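You operate a simulated robot arm through the tools that you are given. There is no shell and no other tool. Be economical: measure what you need, move in short steps, check, and stop when the job is done.

The job below is to be done with a simulated robot arm. You get a single attempt, and the scene is never put back.

Task
Set both air lines to the flows on the card.
Fine: vent tap shut, green valve open; both lines stay running.

It is judged by the outcome, as a careful person would: the job done as asked, and still so three seconds after it is handed in. It fails if anything else is knocked over, pushed out of place, dropped, spilled or broken.

Robot
A 6-joint arm with a two-finger parallel gripper, fixed in place. Base frame: the origin is at the foot of the arm, x ahead of it, y to its left, z up; the work surface is at about z = 0.86. Readings come in m, rad, newtons and seconds.
With the tool pointing down near the work surface it reaches from about 0.26 to 0.68 m from the base axis. Its first joint turns from -1.152 to 1.152 rad. Payload 2.9 kg.
The TCP is the grasp point between the finger pads, 0.03 m short of the fingertips. In the tool frame z runs along the fingers and y along their closing line. The gripper opens to 0.11 m. The fingers are 0.02 m wide and 0.01 m thick; the gripper's body (0.048 by 0.112 m) begins 0.055 m behind the TCP.
Orientation is told as [roll, pitch, yaw] about the base's x, y, z axes, in that order, counted from this pose: with the fingers straight down and closing along the base's y, the tool's x points along the base's -x, its y along +y and its z along -z.

Tools
- The arm moves only by the tool send_rows. Its argument "steps" is a list of rows, each an object of numbers (a shift or turn left out is 0, a gripper value left out holds the last): "ax", "ay", "az": the turn, a rotation vector about the tool's x, y, z in units of 4 degrees (1.0 is 4 degrees); "x", "y", "z": the shift along the tool's x, y, z in units of 40 mm (1.0 is 40 mm); "claw": the opening in per cent of the stroke, from 0 (shut) to 100 (fully open). In form: [{"ax": .., "ay": .., "az": .., "x": .., "y": .., "z": .., "claw": ..}, ...]. A call has 1 to 20 rows; each row shifts and turns the commanded pose from where the row before left it, along the tool's axes as they then stand. A call with a number of a shift or a turn outside -1 to 1 is refused whole. Rows are played at 5 a second. More than 0.05 m and 0.15 rad between two rows, or a gripper value outside its range, and nothing of the call is played. Where a pose cannot be reached the arm comes as near as it can. A force on the tool above 40 N (or 10 N above the force at the start of the call, whichever is more), or a blocked arm, ends the call early, and 0.2 s more pass. Each finger travels about 0.108 m/s and halts on what it meets, pressing with about 42 N; the grip force reading is that of the motor and also rises with nothing between the fingers. The clock runs only during rows and for 0.2 s after the last one: add rows that do not move to give the fingers time. The reply holds the time, the measured pose of the TCP, the force on the tool along the base axes, the opening and the grip force, in the units named above and with some noise, with the torque about the TCP (base axes, N m) and any sound that the robot's microphone picked up, and new pictures: "views" is both (left out), scene, wrist or none.
- Cameras (640 x 400 px; columns grow to the right, rows downward): "scene" is fixed at [0.0829, 0.4368, 1.4043]; the picture's right is [-0.75, -0.66, 0.00], its down [-0.28, 0.32, -0.90] and it looks along [0.59, -0.68, -0.43] (base axes); focal length 308 px, centre (320, 200). "wrist" rides on the gripper at [0.072, 0.017, -0.103] in the tool frame; the picture's right is [-0.23, 0.97, 0.00], its down [-0.76, -0.18, -0.62] and it looks along [-0.61, -0.14, 0.78] (tool axes); focal length 222 px, centre (320, 200). There is no depth. A picture from a camera that has moved, and an enlarged one, comes with that camera's place and axes in the base frame and with its lens. The place of the scene camera against the robot may be out by one fixed shift of up to 0.012 m in any direction.
- close_up(camera, box): a new picture of the part [left, top, right, bottom] of that camera's present view, enlarged. It takes no simulated time.
- close_job(): hands the job in; it is judged then, once.

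Go step by step. Nothing tells you positions but the pictures and the camera data: compare them with the known pose of the tool, close in by small moves and look again before you grip or let go. The budget is 120 turns and 200 pictures, counting those below and the enlarged ones. Unless the task says otherwise, let go and move clear before handing in, and close with one line.

The tools are called after "Request:" as name(argument=value, ...) on one line, values as JSON. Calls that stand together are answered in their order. send_rows: Moves the arm, as the interface text tells. Its arguments: {"type":"object","properties":{"steps":{"type":"array"},"views":{"type":"string","enum":["both","scene","wrist","none"]}},"required":["steps"]} The other tools are called the same way: close_up (camera, box) takes an enlarged picture of a part of a camera's view; close_job () hands the job in.

At the start:

```text
t: 0.0
eef_pos: [0.3708, 0.0004, 1.2078]
tcp_rot: [-0.001, 0.0, 0.001]
wrist_force: [-0.3, 0.8, -1.0]
moment: [-0.03, -0.02, -0.03]
finger_gap: 0.1101
grasp_force: 0.0
```

scene: 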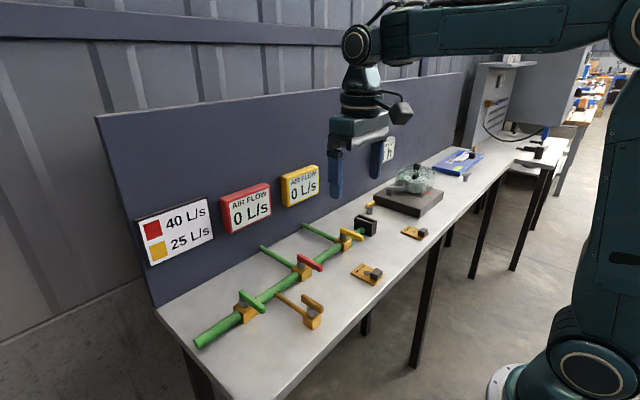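
wrist: 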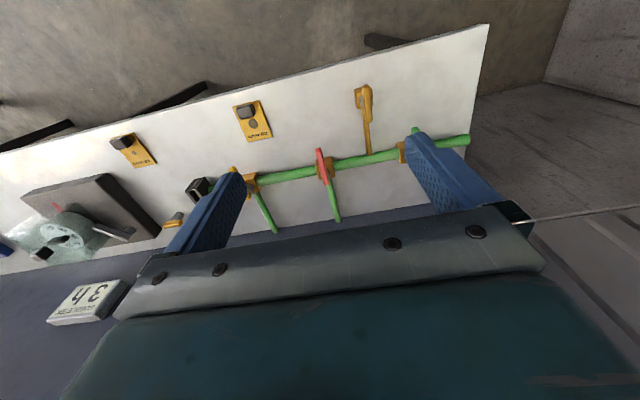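

I see a card (red 40, yellow 25), two flow displays at 0, and a green manifold with valves. I'll look closer first.

Request:
close_up(camera="scene", box=[180, 200, 400, 350])

Request:
close_up(camera="scene", box=[120, 150, 340, 280])

Request:
close_up(camera="wrist", box=[100, 60, 500, 260])

Request:
close_up(camera="scene", box=[340, 130, 500, 290])

```text
2.67 times, centred on (290, 275) of scene
camera zoom: at [0.0829, 0.4368, 1.4043], right [-0.75, -0.66, 0.0], down [-0.28, 0.32, -0.9], along [0.59, -0.68, -0.43], focal length 822 px, centre (400, 0)
```

zoom: 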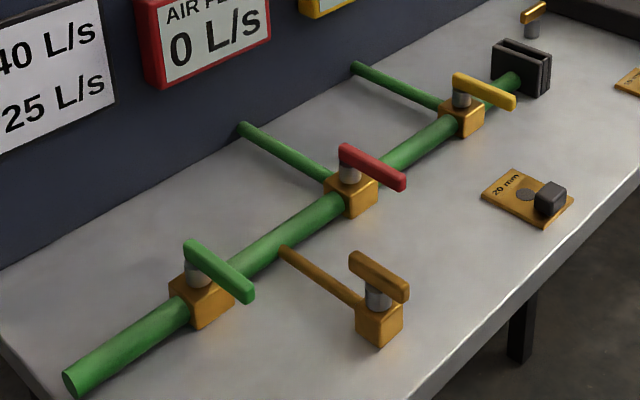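

```text
2.91 times, centred on (230, 215) of scene
camera zoom: at [0.0829, 0.4368, 1.4043], right [-0.75, -0.66, 0.0], down [-0.28, 0.32, -0.9], along [0.59, -0.68, -0.43], focal length 897 px, centre (582, 156)
```

zoom: 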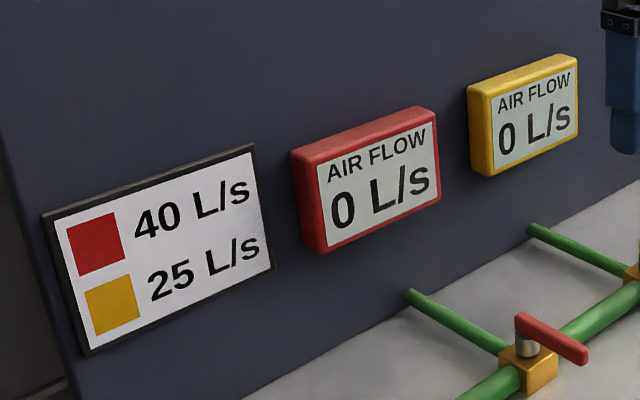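

```text
1.60 times, centred on (300, 160) of wrist
camera zoom: at [0.2976, 0.0156, 1.3102], right [0.23, 0.97, 0.0], down [0.76, -0.18, 0.62], along [0.61, -0.14, -0.78], focal length 355 px, centre (352, 264)
```

zoom: 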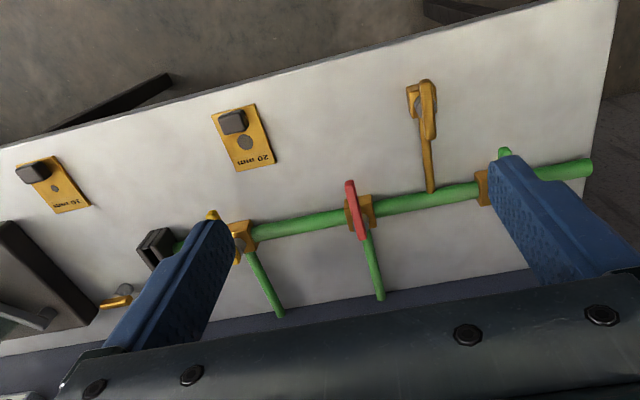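

```text
2.50 times, centred on (420, 210) of scene
camera zoom: at [0.0829, 0.4368, 1.4043], right [-0.75, -0.66, 0.0], down [-0.28, 0.32, -0.9], along [0.59, -0.68, -0.43], focal length 771 px, centre (70, 175)
```

zoom: 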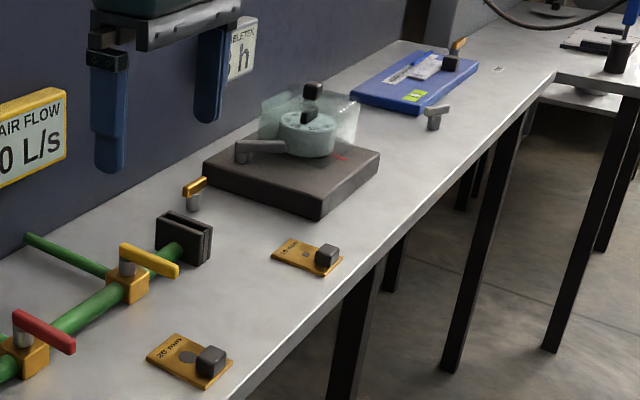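

The handles all lie along x. I estimate the green valve at (0.54, 0.14), red at (0.54, -0.03), yellow at (0.54, -0.20) and the vent at (0.42, 0.065). The handle tops are near z≈0.92. I'll move over the vent for a closer look.

Request:
send_rows(steps=[{"x": -0.6, "y": 0.8, "z": 0.5, "claw": 50}, {"x": -0.55, "y": 0.8, "z": 0.8}, {"z": 1}, {"z": 1}, {"z": 1}, {}])

```text
refused: row 2 steps farther than a row can; nothing moved
```

Request:
send_rows(steps=[{"x": -0.6, "y": 0.8, "claw": 50}, {"x": -0.55, "y": 0.8}, {"z": 1}, {"z": 1}, {"z": 1}, {"z": 1}, {}])

```text
t: 1.6
eef_pos: [0.4145, 0.0647, 1.046]
tcp_rot: [-0.001, 0.0, -0.002]
wrist_force: [0.0, -0.4, -0.7]
moment: [-0.01, 0.0, 0.01]
finger_gap: 0.0548
grasp_force: 0.1
camera wrist: at [0.3432, 0.0806, 1.1501], right [0.23, 0.97, 0.0], down [0.76, -0.18, 0.62], along [0.61, -0.14, -0.78], focal length 222 px, centre (320, 200)
```

scene: 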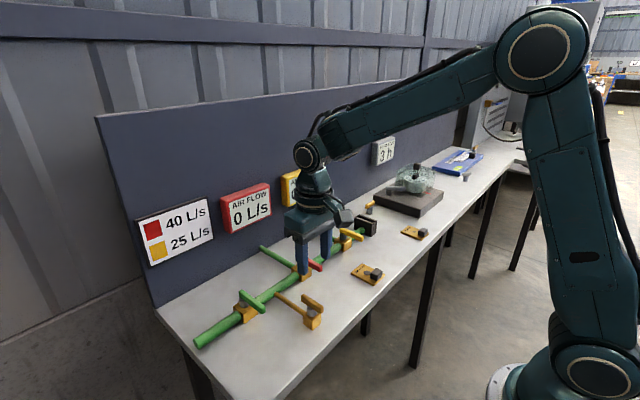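
wrist: 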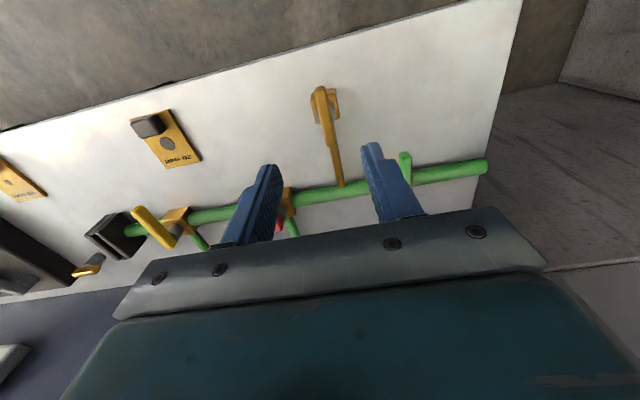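

I'll zoom in on the vent to measure it.

Request:
close_up(camera="wrist", box=[260, 60, 420, 160])

Request:
close_up(camera="scene", box=[270, 260, 366, 340])

```text
4.00 times, centred on (340, 110) of wrist
camera zoom: at [0.3432, 0.0806, 1.1501], right [0.23, 0.97, 0.0], down [0.76, -0.18, 0.62], along [0.61, -0.14, -0.78], focal length 888 px, centre (240, 560)
```

zoom: 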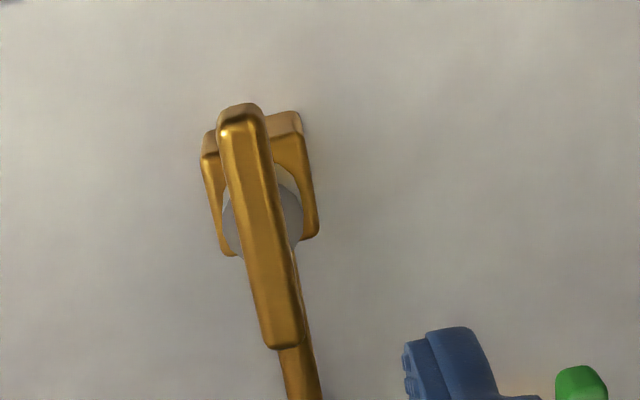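

```text
5.00 times, centred on (318, 300) of scene
camera zoom: at [0.0829, 0.4368, 1.4043], right [-0.75, -0.66, 0.0], down [-0.28, 0.32, -0.9], along [0.59, -0.68, -0.43], focal length 1542 px, centre (330, -300)
```

zoom: 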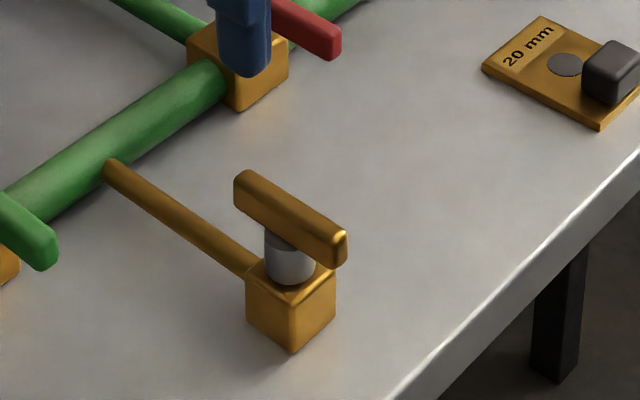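

The vent handle is centred at about (0.420, 0.0705) with its top at z≈0.923. It lies along its pipe, so the vent is open. I'll go down over it with the fingers either side.

Request:
send_rows(steps=[{"x": -0.14, "y": 0.145, "claw": 40}, {"z": 0.8}, {"z": 0.7}, {"z": 0.6}, {}, {}])

Request:
close_up(camera="wrist", box=[220, 80, 420, 205])

```text
t: 3.0
eef_pos: [0.4224, 0.0691, 0.9636]
tcp_rot: [0.001, 0.001, 0.001]
wrist_force: [-0.5, -0.3, 0.4]
moment: [0.0, 0.0, -0.02]
finger_gap: 0.0442
grasp_force: 0.0
camera wrist: at [0.3491, 0.0856, 1.0665], right [0.23, 0.97, 0.0], down [0.76, -0.18, 0.62], along [0.61, -0.14, -0.78], focal length 222 px, centre (320, 200)
```

scene: 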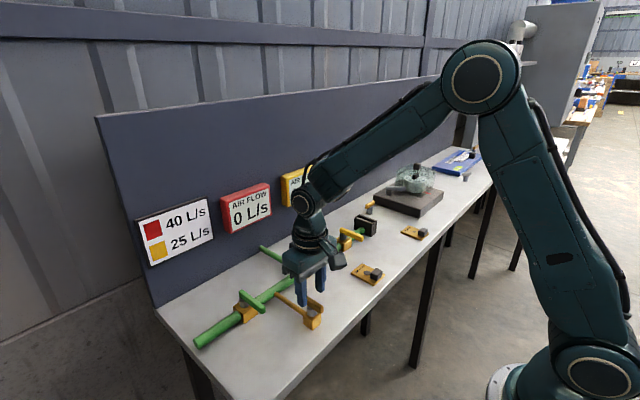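
wrist: 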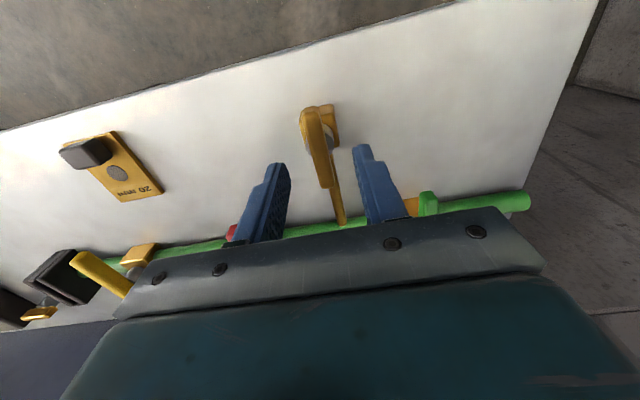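

```text
3.20 times, centred on (320, 142) of wrist
camera zoom: at [0.3491, 0.0856, 1.0665], right [0.23, 0.97, 0.0], down [0.76, -0.18, 0.62], along [0.61, -0.14, -0.78], focal length 711 px, centre (320, 384)
```

zoom: 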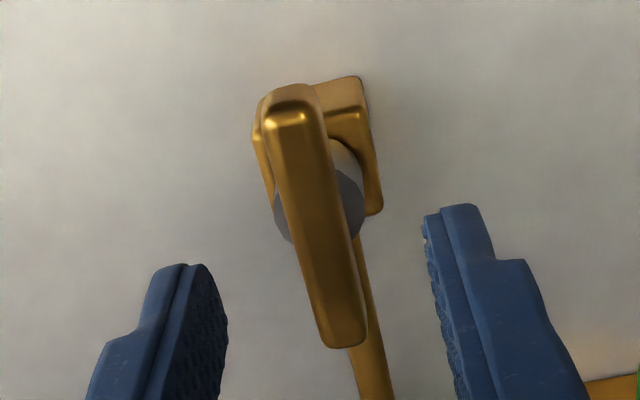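

The alignment is good, so I'll go down and grip.

Request:
send_rows(steps=[{"x": 0.03, "z": 0.56}, {}, {"claw": 0}, {}, {}])

```text
t: 4.2
eef_pos: [0.4207, 0.0708, 0.9418]
tcp_rot: [0.002, 0.0, 0.0]
wrist_force: [-0.3, 11.2, -3.4]
moment: [0.17, -0.63, -0.1]
finger_gap: 0.0117
grasp_force: 45.5
camera wrist: at [0.3481, 0.0856, 1.0438], right [0.23, 0.97, 0.0], down [0.76, -0.18, 0.62], along [0.61, -0.14, -0.78], focal length 222 px, centre (320, 200)
```

scene: 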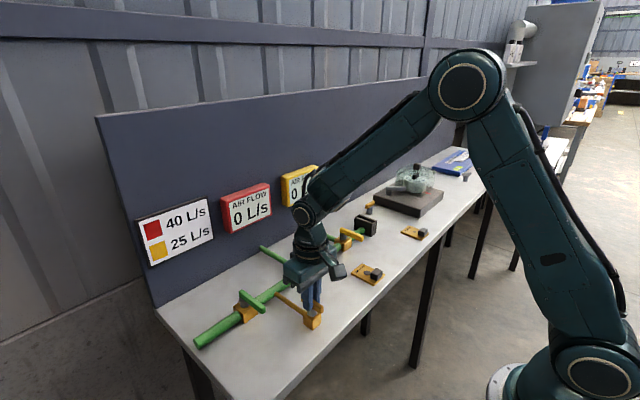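
wrist: 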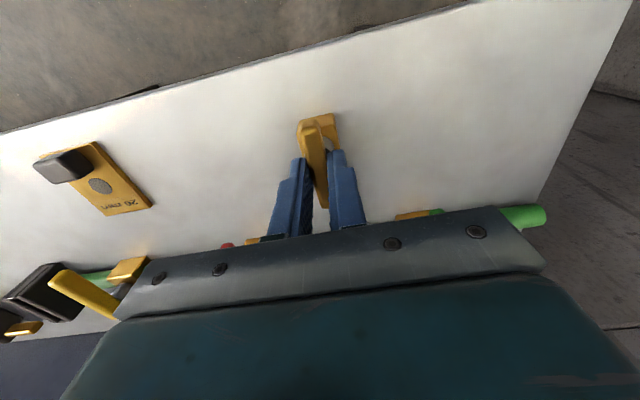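

It's gripped. I'll ease the side load and try turning a little one way.

Request:
send_rows(steps=[{"y": 0.03, "az": 0.5}, {"az": 1}, {"az": 1}, {}], views="wrist")

```text
t: 5.2
eef_pos: [0.4214, 0.0688, 0.9407]
tcp_rot: [-0.001, 0.003, -0.176]
wrist_force: [1.4, 1.9, -2.5]
moment: [-0.03, -0.48, -0.01]
finger_gap: 0.0117
grasp_force: 44.9
camera wrist: at [0.3523, 0.0983, 1.0438], right [0.39, 0.92, 0.0], down [0.72, -0.31, 0.62], along [0.57, -0.25, -0.78], focal length 222 px, centre (320, 200)
```

wrist: 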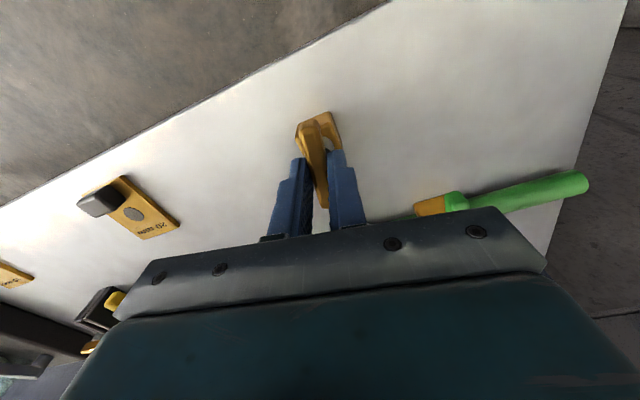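

It turns freely, so I'll carry on to 90°.

Request:
send_rows(steps=[{"az": 1}, {"az": 1}, {"az": 1}, {"az": 1}, {"az": 1}, {"az": 1}, {"az": 1}, {"az": 1}, {"az": 1}, {"az": 1}, {}], views="none")

Request:
send_rows(steps=[{"az": 1}, {"az": 1}, {"az": 1}, {"az": 1}, {"az": 1}, {"az": 1}, {"az": 1}, {"az": 1}, {"az": 1}, {"az": 1}, {}])

```text
t: 7.6
eef_pos: [0.4198, 0.0694, 0.9407]
tcp_rot: [-0.001, 0.001, -0.878]
wrist_force: [-4.4, -21.7, 6.7]
moment: [0.24, 0.41, 0.01]
finger_gap: 0.0119
grasp_force: 45.0
```

```text
t: 10.0
eef_pos: [0.4203, 0.0688, 0.941]
tcp_rot: [0.0, -0.003, -1.575]
wrist_force: [-14.4, -25.5, 3.5]
moment: [0.1, 0.15, 0.18]
finger_gap: 0.0118
grasp_force: 45.2
camera wrist: at [0.437, 0.1409, 1.0435], right [0.97, -0.23, 0.0], down [-0.18, -0.76, 0.63], along [-0.15, -0.61, -0.78], focal length 222 px, centre (320, 200)
```

scene: 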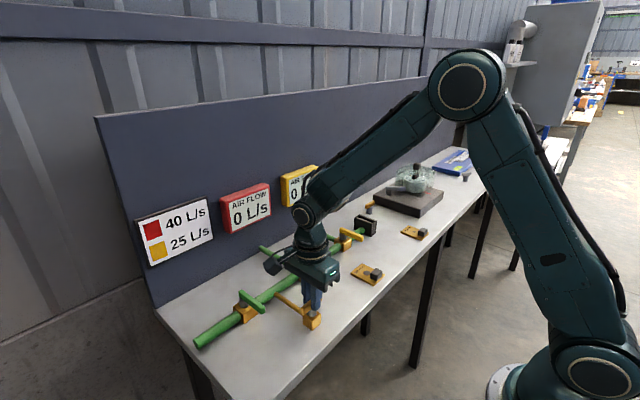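
wrist: 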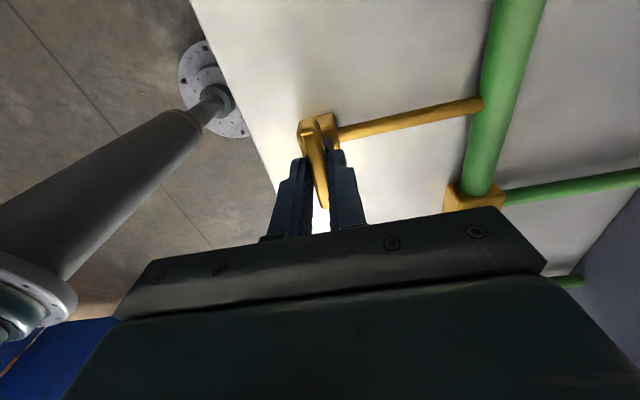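

The vent handle is now crossways to its pipe. I'll release, rise and turn back.

Request:
send_rows(steps=[{"claw": 40}, {}, {"z": -0.8}, {"z": -1}, {"z": -0.7}, {}])

Request:
send_rows(steps=[{"az": -1}, {"az": -1}, {"az": -1}, {"az": -1}, {"az": -1}, {"az": -1}, {"az": -1}, {"az": -1}, {"az": -1}, {"az": -1}, {"az": -1}, {"az": -1}], views="none")

Request:
send_rows(steps=[{"az": -1}, {"az": -1}, {"az": -1}, {"az": -1}, {"az": -1}, {"az": -1}, {"az": -1}, {"az": -1}, {"az": -1}, {"az": -1}, {"az": -0.5}, {}])

```text
t: 11.4
eef_pos: [0.4217, 0.0704, 1.0405]
tcp_rot: [0.001, -0.002, -1.57]
wrist_force: [0.6, -1.0, -0.4]
moment: [0.0, 0.0, 0.01]
finger_gap: 0.0442
grasp_force: 0.0
camera wrist: at [0.4375, 0.1419, 1.1436], right [0.97, -0.23, 0.0], down [-0.18, -0.76, 0.62], along [-0.14, -0.61, -0.78], focal length 222 px, centre (320, 200)
```

scene: 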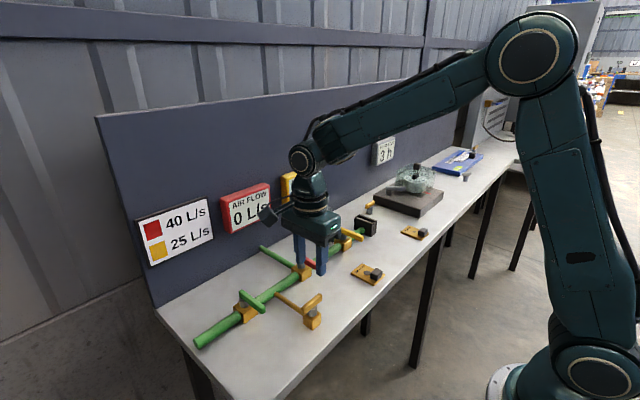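
wrist: 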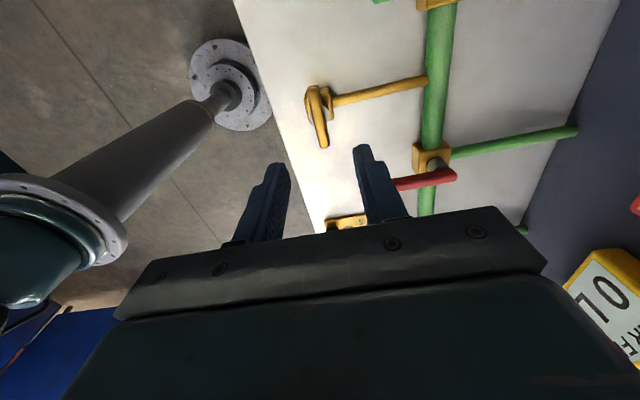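

```text
t: 14.0
eef_pos: [0.4204, 0.0706, 1.0399]
tcp_rot: [-0.001, 0.001, -0.73]
wrist_force: [0.1, 0.4, -0.1]
moment: [0.02, 0.0, -0.01]
finger_gap: 0.0441
grasp_force: 0.1
```

```text
t: 16.6
eef_pos: [0.4201, 0.0715, 1.0415]
tcp_rot: [0.0, -0.002, -0.001]
wrist_force: [-0.3, -0.2, -1.0]
moment: [0.0, -0.01, 0.03]
finger_gap: 0.044
grasp_force: 0.0
camera wrist: at [0.3479, 0.0866, 1.1439], right [0.23, 0.97, 0.0], down [0.76, -0.18, 0.62], along [0.61, -0.14, -0.78], focal length 222 px, centre (320, 200)
```

scene: 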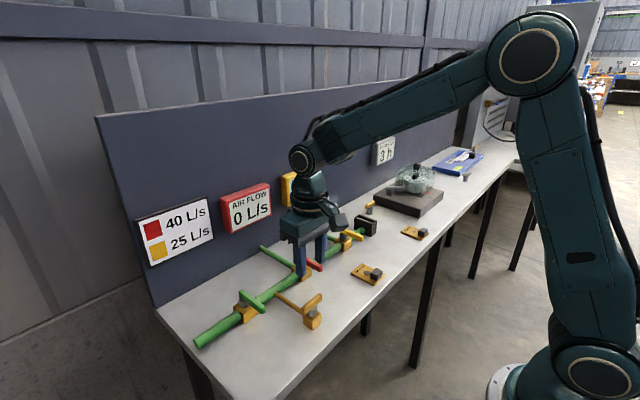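
wrist: 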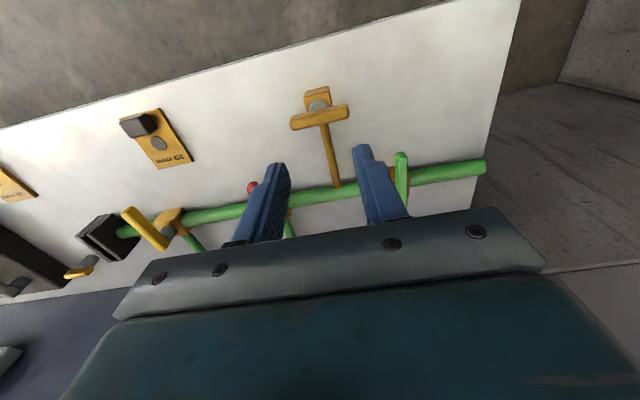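

The vent handle is now across its pipe. Next I'll move over the green valve.

Request:
send_rows(steps=[{"x": -0.85, "y": 0.6}, {"x": -0.85, "y": 0.5}, {"y": 0.6}, {}], views="none")

Request:
close_up(camera="wrist", box=[220, 80, 420, 205])

Request:
close_up(camera="scene", box=[220, 270, 316, 330])

```text
t: 17.6
eef_pos: [0.4885, 0.1392, 1.0401]
tcp_rot: [0.0, -0.001, 0.0]
wrist_force: [0.4, 0.0, -0.4]
moment: [0.0, 0.04, -0.01]
finger_gap: 0.0438
grasp_force: 0.1
```

```text
3.20 times, centred on (320, 142) of wrist
camera zoom: at [0.416, 0.1549, 1.1438], right [0.23, 0.97, 0.0], down [0.76, -0.18, 0.62], along [0.61, -0.14, -0.78], focal length 711 px, centre (320, 384)
```

zoom: 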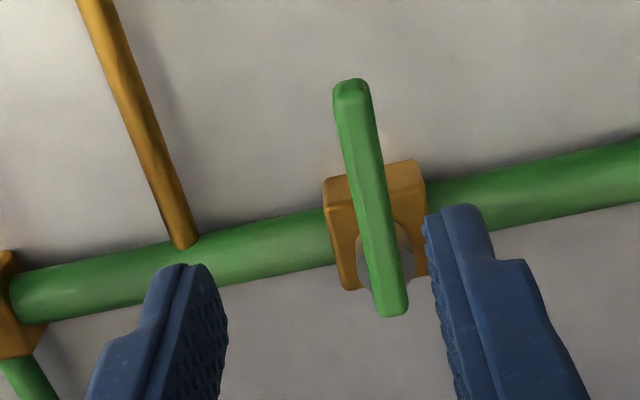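

```text
6.67 times, centred on (268, 300) of scene
camera zoom: at [0.0829, 0.4369, 1.4043], right [-0.75, -0.66, 0.0], down [-0.28, 0.32, -0.9], along [0.59, -0.68, -0.43], focal length 2056 px, centre (667, -467)
```

zoom: 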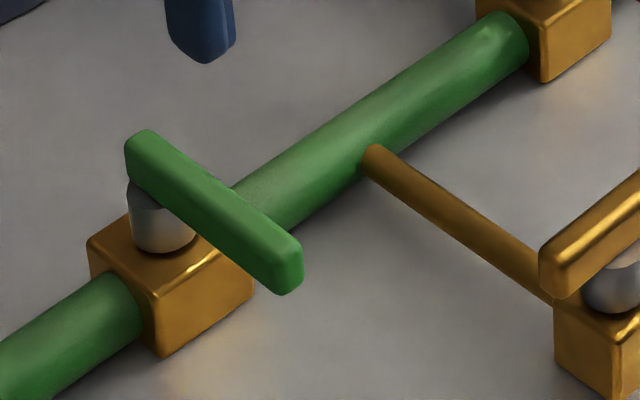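

The green lever's pivot is near (0.542, 0.150) and its top is at about 0.928. I'll approach it.

Request:
send_rows(steps=[{"x": -0.67, "y": 0.27}, {"x": -0.67}, {"z": 1}, {"z": 0.8}, {}], views="none")

Request:
close_up(camera="wrist", box=[220, 80, 420, 205])

Request:
close_up(camera="scene", box=[220, 250, 316, 330])

```text
t: 18.8
eef_pos: [0.5428, 0.1481, 0.9684]
tcp_rot: [-0.001, 0.0, 0.0]
wrist_force: [-1.0, -0.2, 0.1]
moment: [0.04, -0.02, -0.01]
finger_gap: 0.044
grasp_force: 0.1
```

```text
3.20 times, centred on (320, 142) of wrist
camera zoom: at [0.4699, 0.165, 1.0724], right [0.23, 0.97, 0.0], down [0.76, -0.18, 0.62], along [0.61, -0.14, -0.78], focal length 711 px, centre (320, 384)
```

zoom: 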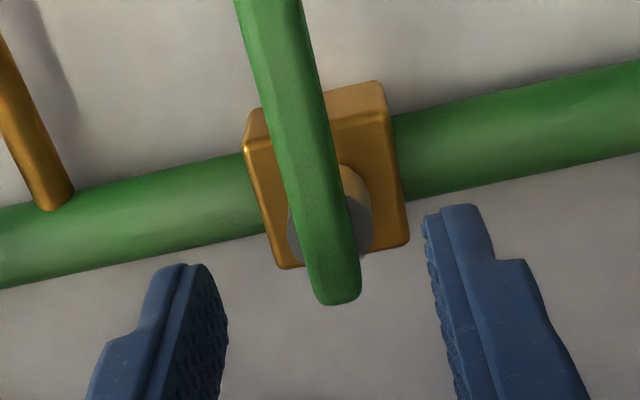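

```text
5.00 times, centred on (268, 290) of scene
camera zoom: at [0.0829, 0.4368, 1.4043], right [-0.75, -0.66, 0.0], down [-0.28, 0.32, -0.9], along [0.59, -0.68, -0.43], focal length 1542 px, centre (580, -250)
```

zoom: 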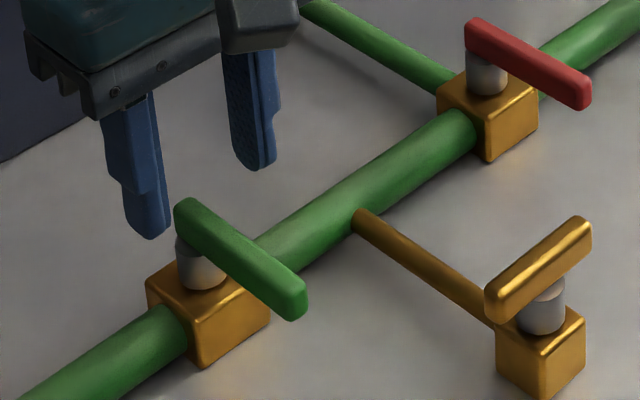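

Request:
send_rows(steps=[{"x": -0.05, "y": 0.035, "z": 0.58}, {}, {"claw": 0}, {}, {}], views="wrist")

```text
t: 20.0
eef_pos: [0.5439, 0.1512, 0.9454]
tcp_rot: [0.0, -0.001, -0.003]
wrist_force: [0.0, -3.7, -3.4]
moment: [-0.11, -0.53, 0.03]
finger_gap: 0.0118
grasp_force: 45.6
camera wrist: at [0.4716, 0.166, 1.0487], right [0.23, 0.97, 0.0], down [0.76, -0.18, 0.62], along [0.61, -0.14, -0.78], focal length 222 px, centre (320, 200)
```

wrist: 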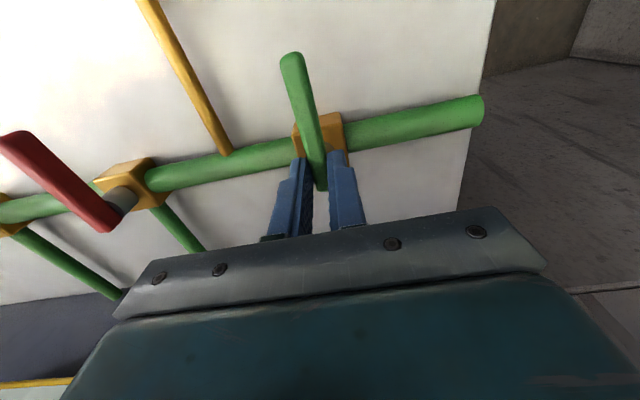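

It's gripped. I'll turn it gently as a trial.

Request:
send_rows(steps=[{"az": 1}, {"az": 1}, {"az": 1}, {}], views="scene")

```text
t: 21.0
eef_pos: [0.5447, 0.1496, 0.9455]
tcp_rot: [-0.001, 0.0, -0.211]
wrist_force: [5.7, -11.7, -2.5]
moment: [-0.25, 0.06, 1.17]
finger_gap: 0.0158
grasp_force: 45.2
```

scene: 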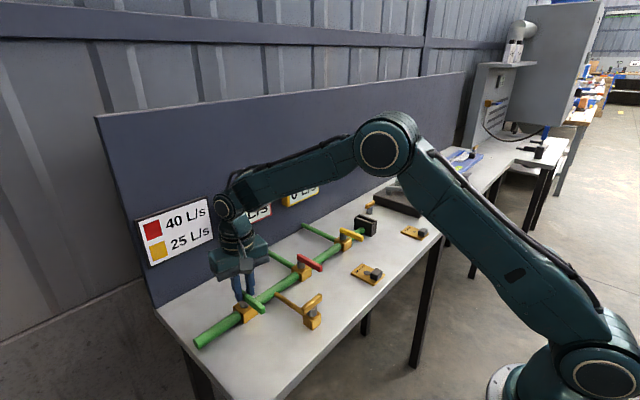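

The torque and the widened finger gap show a stop in that direction, so I'll turn the other way.

Request:
send_rows(steps=[{"az": -1}, {"az": -1}, {"az": -1}, {"az": -1}, {"az": -1}, {"az": -1}, {}], views="wrist")

```text
t: 22.6
eef_pos: [0.5433, 0.1486, 0.9454]
tcp_rot: [-0.001, 0.003, 0.205]
wrist_force: [-9.9, -26.2, 10.4]
moment: [-0.6, 0.4, -0.11]
finger_gap: 0.0117
grasp_force: 45.4
camera wrist: at [0.4692, 0.1496, 1.0488], right [0.02, 1.0, 0.0], down [0.78, -0.02, 0.62], along [0.62, -0.02, -0.78], focal length 222 px, centre (320, 200)
```

wrist: 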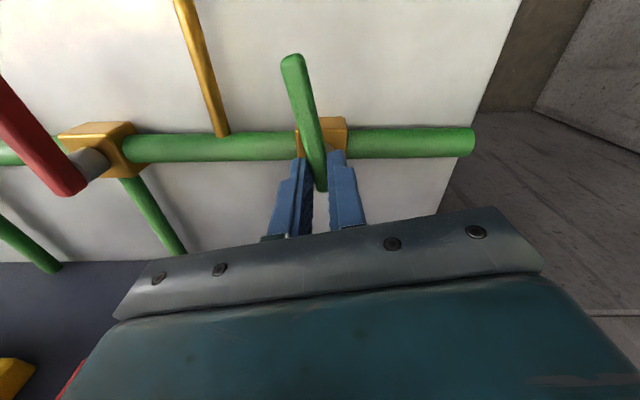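

It's turning this way. I'll relieve the side force and continue in short runs.

Request:
send_rows(steps=[{"x": 0.03, "y": -0.05}, {"az": -1}, {"az": -1}, {"az": -1}, {"az": -1}, {"az": -1}, {"az": -1}, {}], views="none")

```text
t: 24.4
eef_pos: [0.5443, 0.1467, 0.9451]
tcp_rot: [-0.002, -0.002, 0.625]
wrist_force: [7.7, -23.8, 0.6]
moment: [-0.01, -0.92, -0.15]
finger_gap: 0.0116
grasp_force: 45.1
```

Request:
send_rows(steps=[{"x": 0.02, "y": -0.05}, {"az": -1}, {"az": -1}, {"az": -1}, {"az": -1}, {"az": -1}, {"az": -1}, {}], views="scene")

```text
t: 26.2
eef_pos: [0.5457, 0.1441, 0.9467]
tcp_rot: [-0.005, 0.0, 1.041]
wrist_force: [28.0, -19.4, -4.3]
moment: [-0.88, -0.26, -0.19]
finger_gap: 0.0115
grasp_force: 44.9
```

scene: 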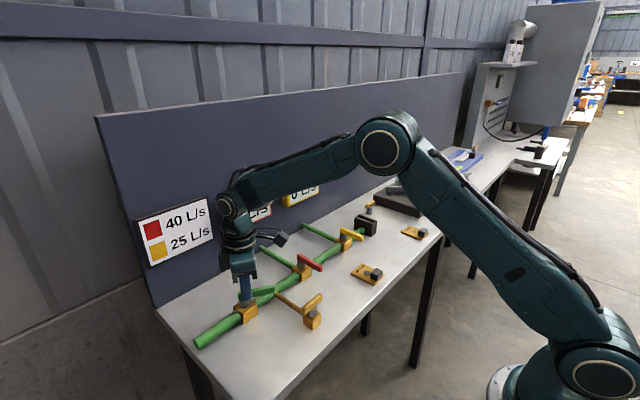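

The sideways force shows the true pivot is about 8 mm further out in x than I took it. I'll shift along the lever's swing to relieve it.

Request:
send_rows(steps=[{"y": -0.07}, {}], views="none")

```text
t: 26.8
eef_pos: [0.5474, 0.1448, 0.9456]
tcp_rot: [-0.001, 0.0, 1.048]
wrist_force: [11.3, -16.3, 2.1]
moment: [0.51, -0.83, -0.11]
finger_gap: 0.0115
grasp_force: 44.8
```

Request:
send_rows(steps=[{"y": -0.05}, {"az": -1, "y": -0.015}, {"az": -1, "y": -0.015}, {"az": -1, "y": -0.015}, {"az": -1, "y": -0.015}, {}], views="none")

```text
t: 28.2
eef_pos: [0.5484, 0.1433, 0.9445]
tcp_rot: [0.003, 0.002, 1.332]
wrist_force: [-20.7, -2.6, 14.8]
moment: [-0.08, 0.35, 0.13]
finger_gap: 0.0116
grasp_force: 44.8
```

Request:
send_rows(steps=[{"y": 0.04}, {"az": -1}, {"az": -1}, {"az": -1}, {"az": -0.4}, {}], views="both")

```text
t: 29.6
eef_pos: [0.5503, 0.1432, 0.9456]
tcp_rot: [-0.003, -0.003, 1.565]
wrist_force: [8.1, 4.4, -3.2]
moment: [0.09, -0.19, -0.06]
finger_gap: 0.0117
grasp_force: 44.8
camera wrist: at [0.5318, 0.0704, 1.0485], right [-0.97, 0.23, 0.0], down [0.18, 0.76, 0.62], along [0.15, 0.61, -0.78], focal length 222 px, centre (320, 200)
```

scene: 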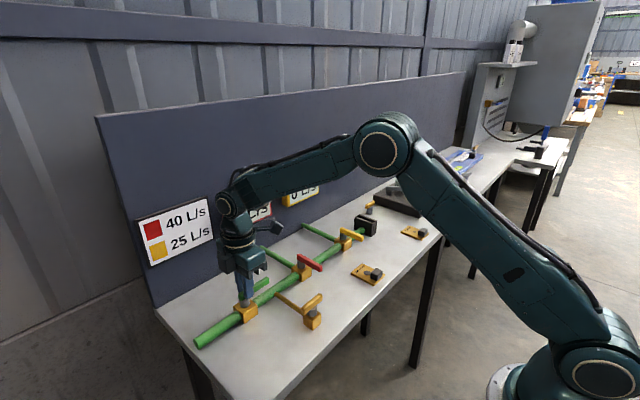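
wrist: 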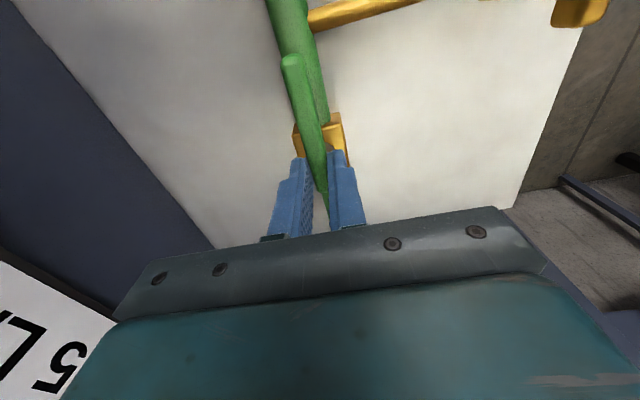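

The green lever is along the pipe. I'll release, rise and read the displays.

Request:
send_rows(steps=[{"claw": 40}, {}, {"z": -1}, {"z": -1}, {"x": 0, "z": -0.5}, {}], views="scene")

Request:
send_rows(steps=[{"az": 1}, {"az": 1}, {"az": 1}, {"az": 1}, {"az": 1}, {"az": 1}, {"az": 1}, {"az": 1}, {"az": 1}, {"az": 1}, {"az": 1}, {"az": 1}], views="none")

Request:
send_rows(steps=[{"az": 1}, {"az": 1}, {"az": 1}, {"az": 1}, {"az": 1}, {"az": 1}, {"az": 1}, {"az": 1}, {"az": 1}, {"az": 1}, {"az": 0.5}, {"x": 0.7}, {"x": 0.7}, {}])

Request:
close_up(camera="scene", box=[180, 160, 400, 320])

```text
t: 31.0
eef_pos: [0.5497, 0.1446, 1.0471]
tcp_rot: [0.001, -0.001, 1.564]
wrist_force: [0.3, 0.1, 1.2]
moment: [-0.05, 0.0, 0.0]
finger_gap: 0.044
grasp_force: 0.1
```

scene: 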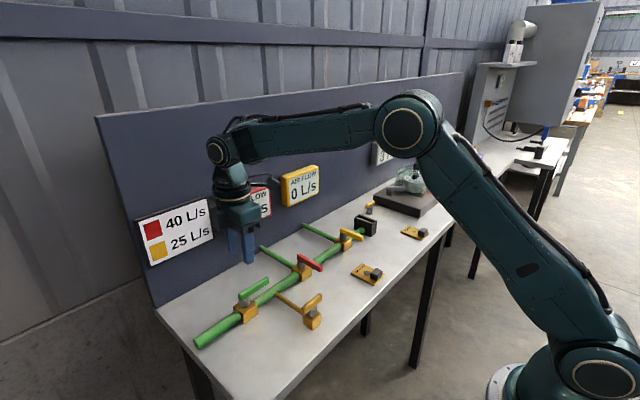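

```text
t: 33.6
eef_pos: [0.549, 0.144, 1.0463]
tcp_rot: [-0.001, -0.001, 0.725]
wrist_force: [-0.2, 0.1, 0.2]
moment: [-0.02, 0.03, -0.01]
finger_gap: 0.0441
grasp_force: 0.1
```

```text
t: 36.6
eef_pos: [0.4931, 0.1433, 1.0456]
tcp_rot: [0.0, 0.0, -0.008]
wrist_force: [-0.1, -0.4, 0.3]
moment: [-0.04, 0.0, 0.03]
finger_gap: 0.044
grasp_force: 0.1
camera wrist: at [0.4202, 0.1601, 1.1492], right [0.23, 0.97, 0.0], down [0.76, -0.18, 0.62], along [0.61, -0.15, -0.78], focal length 222 px, centre (320, 200)
```

scene: 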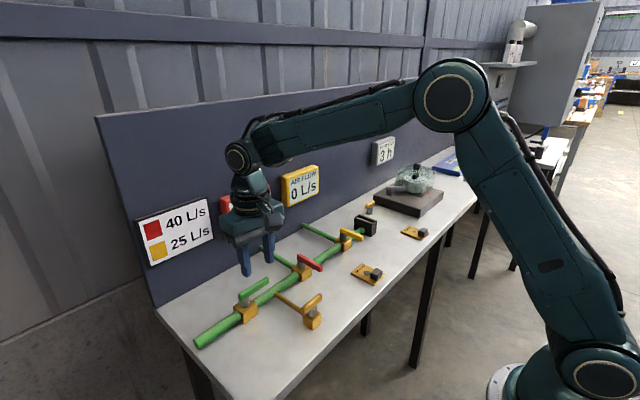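
wrist: 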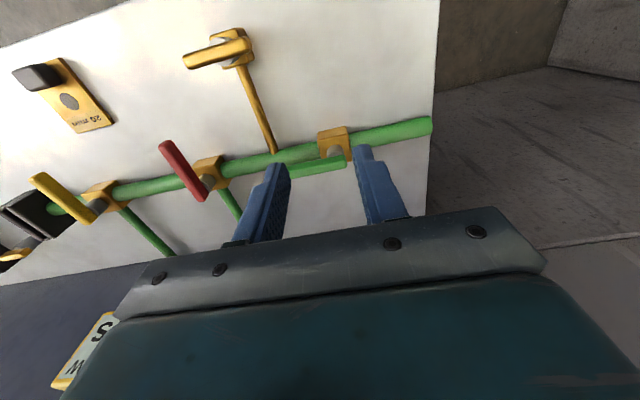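

```text
2.50 times, centred on (290, 240) of scene
camera zoom: at [0.0828, 0.4368, 1.4043], right [-0.75, -0.66, 0.0], down [-0.28, 0.32, -0.9], along [0.59, -0.68, -0.43], focal length 771 px, centre (395, 100)
```

zoom: 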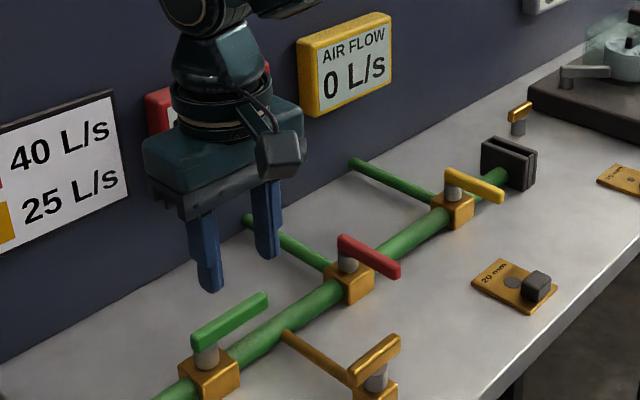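

Yellow still reads 0, so the red and yellow valves are probably shut as they stand. I'll move to red and measure it.

Request:
send_rows(steps=[{"y": -1}, {"y": -1}, {"y": -1}, {"y": -1}, {}], views="none")

Request:
close_up(camera="wrist", box=[220, 80, 420, 205])

Request:
close_up(camera="scene", box=[180, 160, 400, 320])

```text
t: 37.8
eef_pos: [0.4921, -0.0163, 1.0461]
tcp_rot: [0.0, -0.001, -0.007]
wrist_force: [0.0, 0.2, 1.4]
moment: [0.0, 0.01, -0.01]
finger_gap: 0.044
grasp_force: 0.2
```

```text
3.20 times, centred on (320, 142) of wrist
camera zoom: at [0.4198, 0.0005, 1.1492], right [0.23, 0.97, 0.0], down [0.76, -0.18, 0.62], along [0.61, -0.15, -0.78], focal length 711 px, centre (320, 384)
```

zoom: 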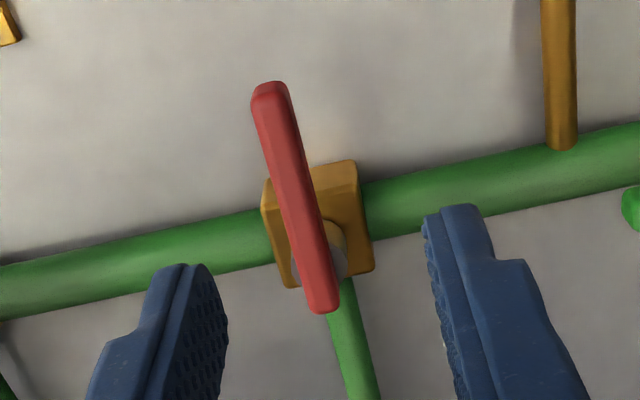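

```text
2.50 times, centred on (290, 240) of scene
camera zoom: at [0.0829, 0.4368, 1.4043], right [-0.75, -0.66, 0.0], down [-0.28, 0.32, -0.9], along [0.59, -0.68, -0.43], focal length 771 px, centre (395, 100)
```

zoom: 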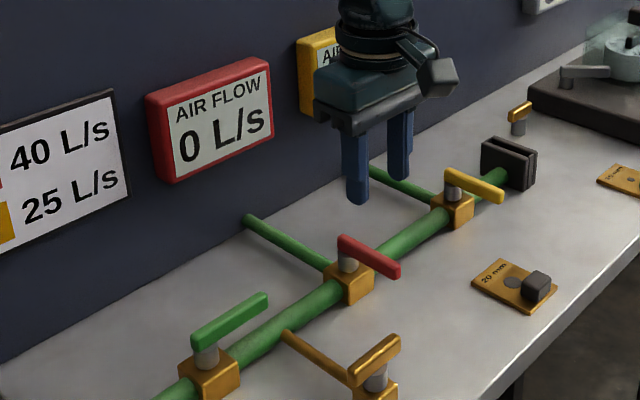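

Red's pivot is about (0.548, -0.031). I'll go down and grip it.

Request:
send_rows(steps=[{"x": -0.7, "y": -0.37}, {"x": -0.7, "az": -0.1}, {"z": 1}, {"z": 0.9}, {}], views="none")

Request:
close_up(camera="wrist", box=[220, 80, 420, 205])

```text
t: 39.0
eef_pos: [0.5472, -0.0314, 0.9696]
tcp_rot: [-0.001, 0.0, 0.0]
wrist_force: [-0.1, -0.1, -0.3]
moment: [-0.02, -0.02, 0.01]
finger_gap: 0.044
grasp_force: 0.0
```

```text
3.20 times, centred on (320, 142) of wrist
camera zoom: at [0.475, -0.0151, 1.0732], right [0.23, 0.97, 0.0], down [0.76, -0.18, 0.62], along [0.61, -0.14, -0.78], focal length 711 px, centre (320, 384)
```

zoom: 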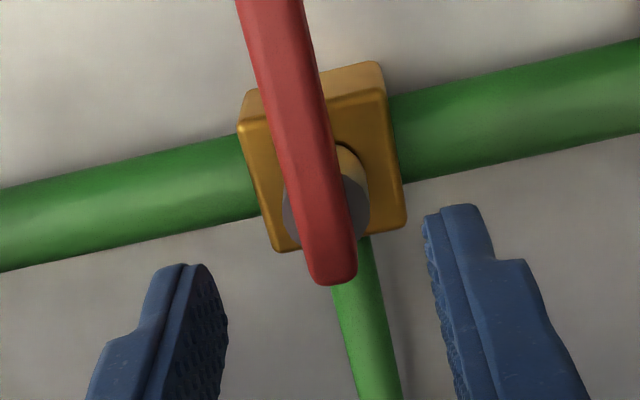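

Request:
send_rows(steps=[{"x": -0.03, "z": 0.61}, {}, {"claw": 0}, {}, {"az": -1}, {"az": -1}, {}], views="scene")

```text
t: 40.6
eef_pos: [0.5488, -0.0305, 0.9462]
tcp_rot: [0.0, 0.0, 0.143]
wrist_force: [2.5, 11.8, 4.8]
moment: [0.14, 1.06, 0.03]
finger_gap: 0.0116
grasp_force: 45.0
```

scene: 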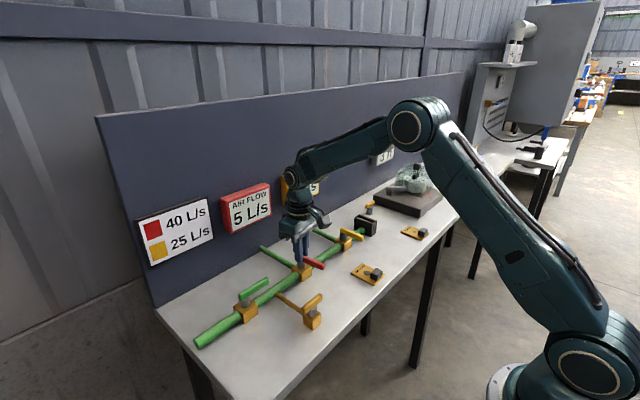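

Flow reads 5 L/s at about 8°, so it's working. I'll keep turning.

Request:
send_rows(steps=[{"az": -1}, {"az": -1}, {"az": -1}, {"az": -1}, {"az": -1}, {"az": -1}, {"az": -1}, {}], views="scene")

Request:
close_up(camera="scene", box=[210, 170, 330, 245])

```text
t: 42.4
eef_pos: [0.5499, -0.0298, 0.9447]
tcp_rot: [0.001, -0.001, 0.633]
wrist_force: [3.5, 18.4, 11.3]
moment: [0.2, 0.32, 0.05]
finger_gap: 0.0119
grasp_force: 44.7
```

scene: 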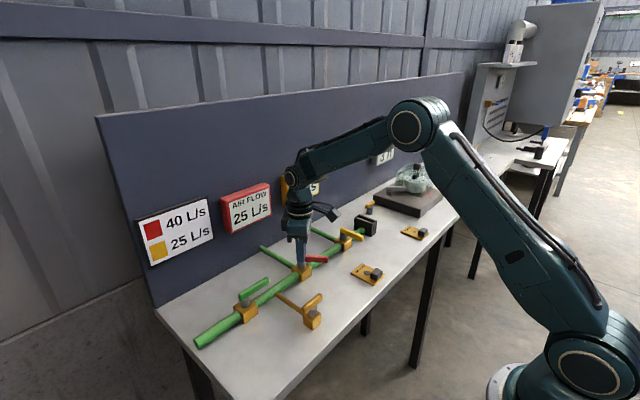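

```text
5.33 times, centred on (270, 208) of scene
camera zoom: at [0.0827, 0.4373, 1.4041], right [-0.75, -0.66, 0.0], down [-0.28, 0.32, -0.9], along [0.6, -0.68, -0.43], focal length 1644 px, centre (587, 160)
```

zoom: 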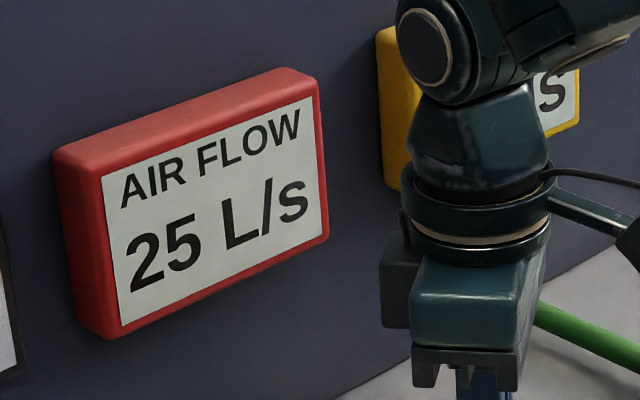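

Request:
send_rows(steps=[{"az": -1}, {"az": -1}, {"az": -1}, {"az": -1}, {"az": -1}, {}], views="none")

Request:
close_up(camera="scene", box=[210, 170, 330, 245])

```text
t: 43.8
eef_pos: [0.5504, -0.0305, 0.9452]
tcp_rot: [-0.001, -0.001, 0.982]
wrist_force: [10.8, 18.0, 11.3]
moment: [0.55, -0.34, 0.02]
finger_gap: 0.0118
grasp_force: 44.8
```

```text
5.33 times, centred on (270, 208) of scene
camera zoom: at [0.0829, 0.4373, 1.4041], right [-0.75, -0.66, 0.0], down [-0.28, 0.32, -0.9], along [0.59, -0.68, -0.43], focal length 1644 px, centre (587, 160)
```

zoom: 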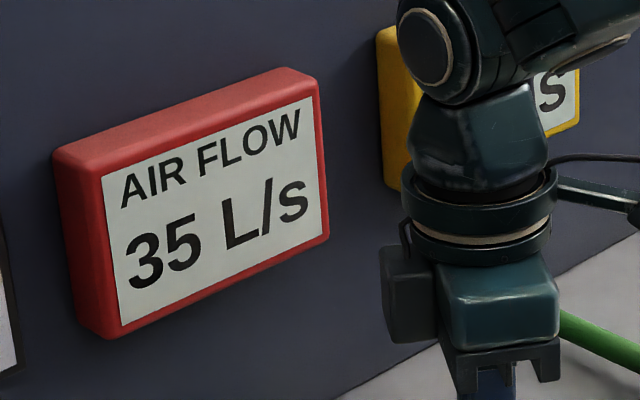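

Request:
send_rows(steps=[{"az": -0.7}, {}], views="none")

Request:
close_up(camera="scene", box=[210, 170, 330, 245])

Request:
send_rows(steps=[{"az": -0.7}, {}], views="none")

Request:
close_up(camera="scene", box=[210, 170, 330, 245])

```text
t: 44.4
eef_pos: [0.5495, -0.0298, 0.9458]
tcp_rot: [-0.003, -0.001, 1.031]
wrist_force: [12.0, 16.9, 12.9]
moment: [0.7, -0.41, 0.01]
finger_gap: 0.012
grasp_force: 45.0
```

```text
5.33 times, centred on (270, 208) of scene
camera zoom: at [0.0829, 0.4373, 1.4041], right [-0.75, -0.66, 0.0], down [-0.28, 0.32, -0.9], along [0.59, -0.68, -0.43], focal length 1644 px, centre (587, 160)
```

zoom: 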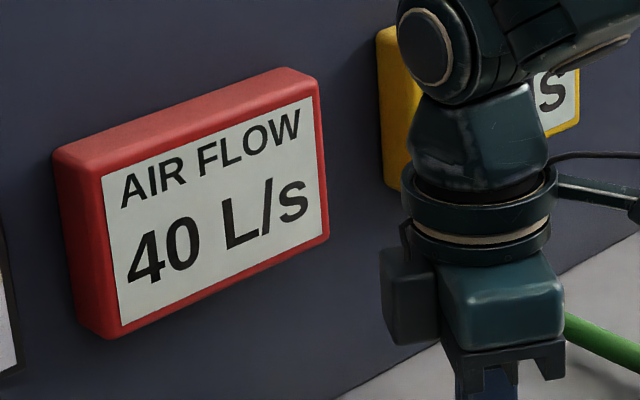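

```text
t: 45.0
eef_pos: [0.5511, -0.0301, 0.9457]
tcp_rot: [0.0, -0.002, 1.076]
wrist_force: [11.4, 15.7, 14.0]
moment: [0.9, -0.54, -0.01]
finger_gap: 0.0118
grasp_force: 45.5
```

```text
5.33 times, centred on (270, 208) of scene
camera zoom: at [0.0829, 0.4372, 1.4041], right [-0.75, -0.66, 0.0], down [-0.28, 0.32, -0.9], along [0.59, -0.68, -0.43], focal length 1644 px, centre (587, 160)
```

zoom: 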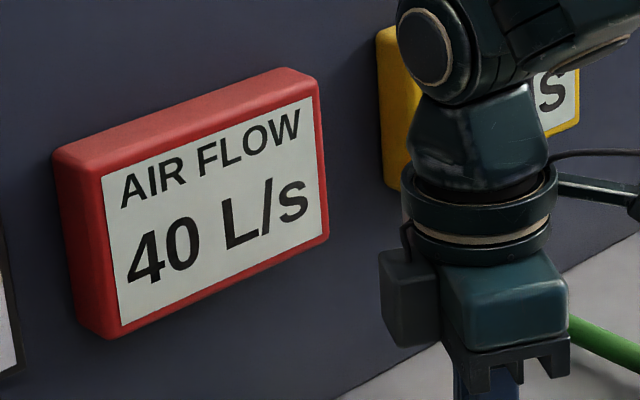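

Red reads 40, near the middle of its band. I'll release it and check again before going to yellow.

Request:
send_rows(steps=[{"claw": 40}, {}, {"z": -1}, {"z": -1}, {"z": -0.5}, {}], views="scene")

Request:
send_rows(steps=[{"az": 1}, {"az": 1}, {"az": 1}, {"az": 1}, {"az": 1}, {"az": 1}, {"az": 1}, {"az": 1}, {"az": 1}, {"az": 1}, {"az": 1}, {"az": 1}, {"az": 1}, {"az": 1}, {"az": 1}, {"az": 0.4}], views="none")

Request:
send_rows(steps=[{"x": 0.7, "y": -0.6}, {"x": 0.7, "y": -0.6}, {"y": -1}, {"y": -1}, {"y": -1}, {}])

Request:
close_up(camera="wrist", box=[220, 80, 420, 205])

```text
t: 46.4
eef_pos: [0.5477, -0.0321, 1.0466]
tcp_rot: [0.0, 0.0, 1.075]
wrist_force: [0.0, 0.0, -0.7]
moment: [0.03, 0.0, 0.01]
finger_gap: 0.0439
grasp_force: 0.2
```

scene: 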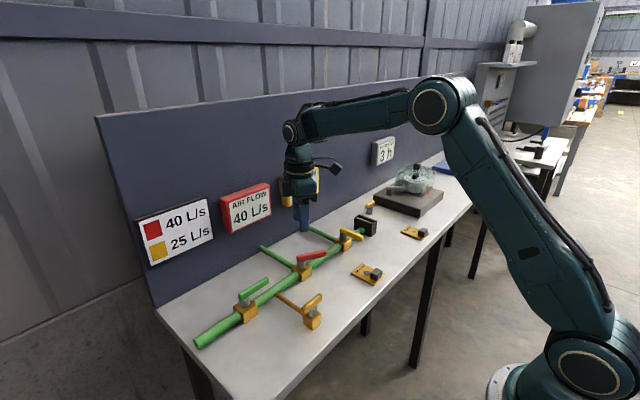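

```text
t: 49.8
eef_pos: [0.5483, -0.0312, 1.0447]
tcp_rot: [-0.002, 0.001, -0.002]
wrist_force: [-0.2, 0.3, -0.2]
moment: [-0.02, -0.01, 0.04]
finger_gap: 0.0438
grasp_force: 0.0
```

```text
t: 51.2
eef_pos: [0.4929, -0.1993, 1.0451]
tcp_rot: [0.0, 0.0, 0.0]
wrist_force: [-0.1, -0.2, 0.0]
moment: [-0.03, -0.02, 0.02]
finger_gap: 0.0441
grasp_force: 0.1
camera wrist: at [0.4198, -0.1828, 1.1487], right [0.23, 0.97, 0.0], down [0.76, -0.18, 0.62], along [0.61, -0.14, -0.78], focal length 222 px, centre (320, 200)
```

scene: 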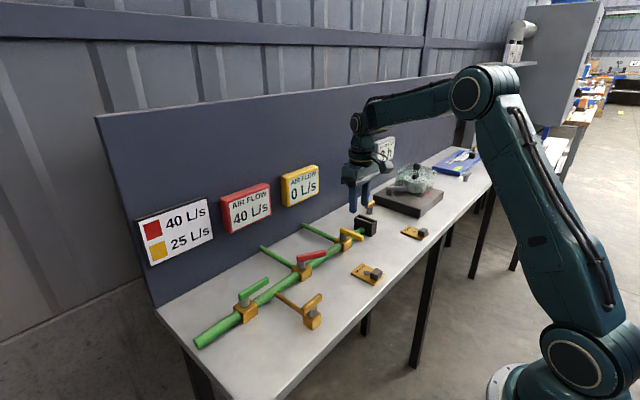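
wrist: 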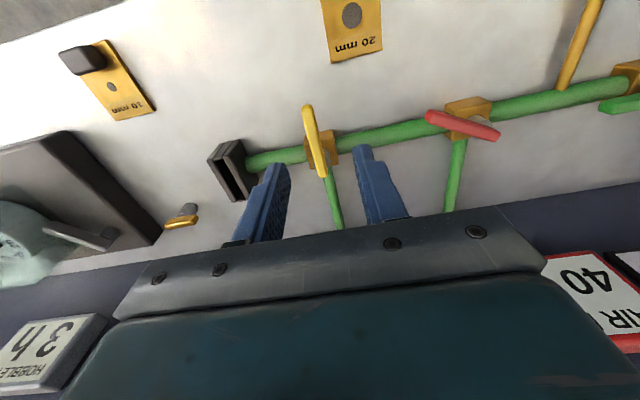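

```text
3.20 times, centred on (320, 142) of wrist
camera zoom: at [0.4198, -0.1828, 1.1487], right [0.23, 0.97, 0.0], down [0.76, -0.18, 0.62], along [0.61, -0.14, -0.78], focal length 711 px, centre (320, 384)
```

zoom: 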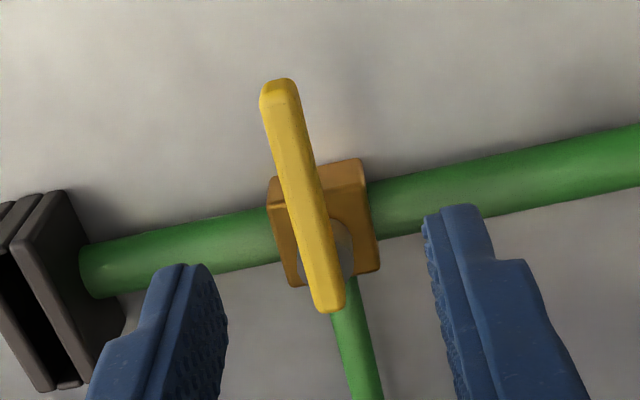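

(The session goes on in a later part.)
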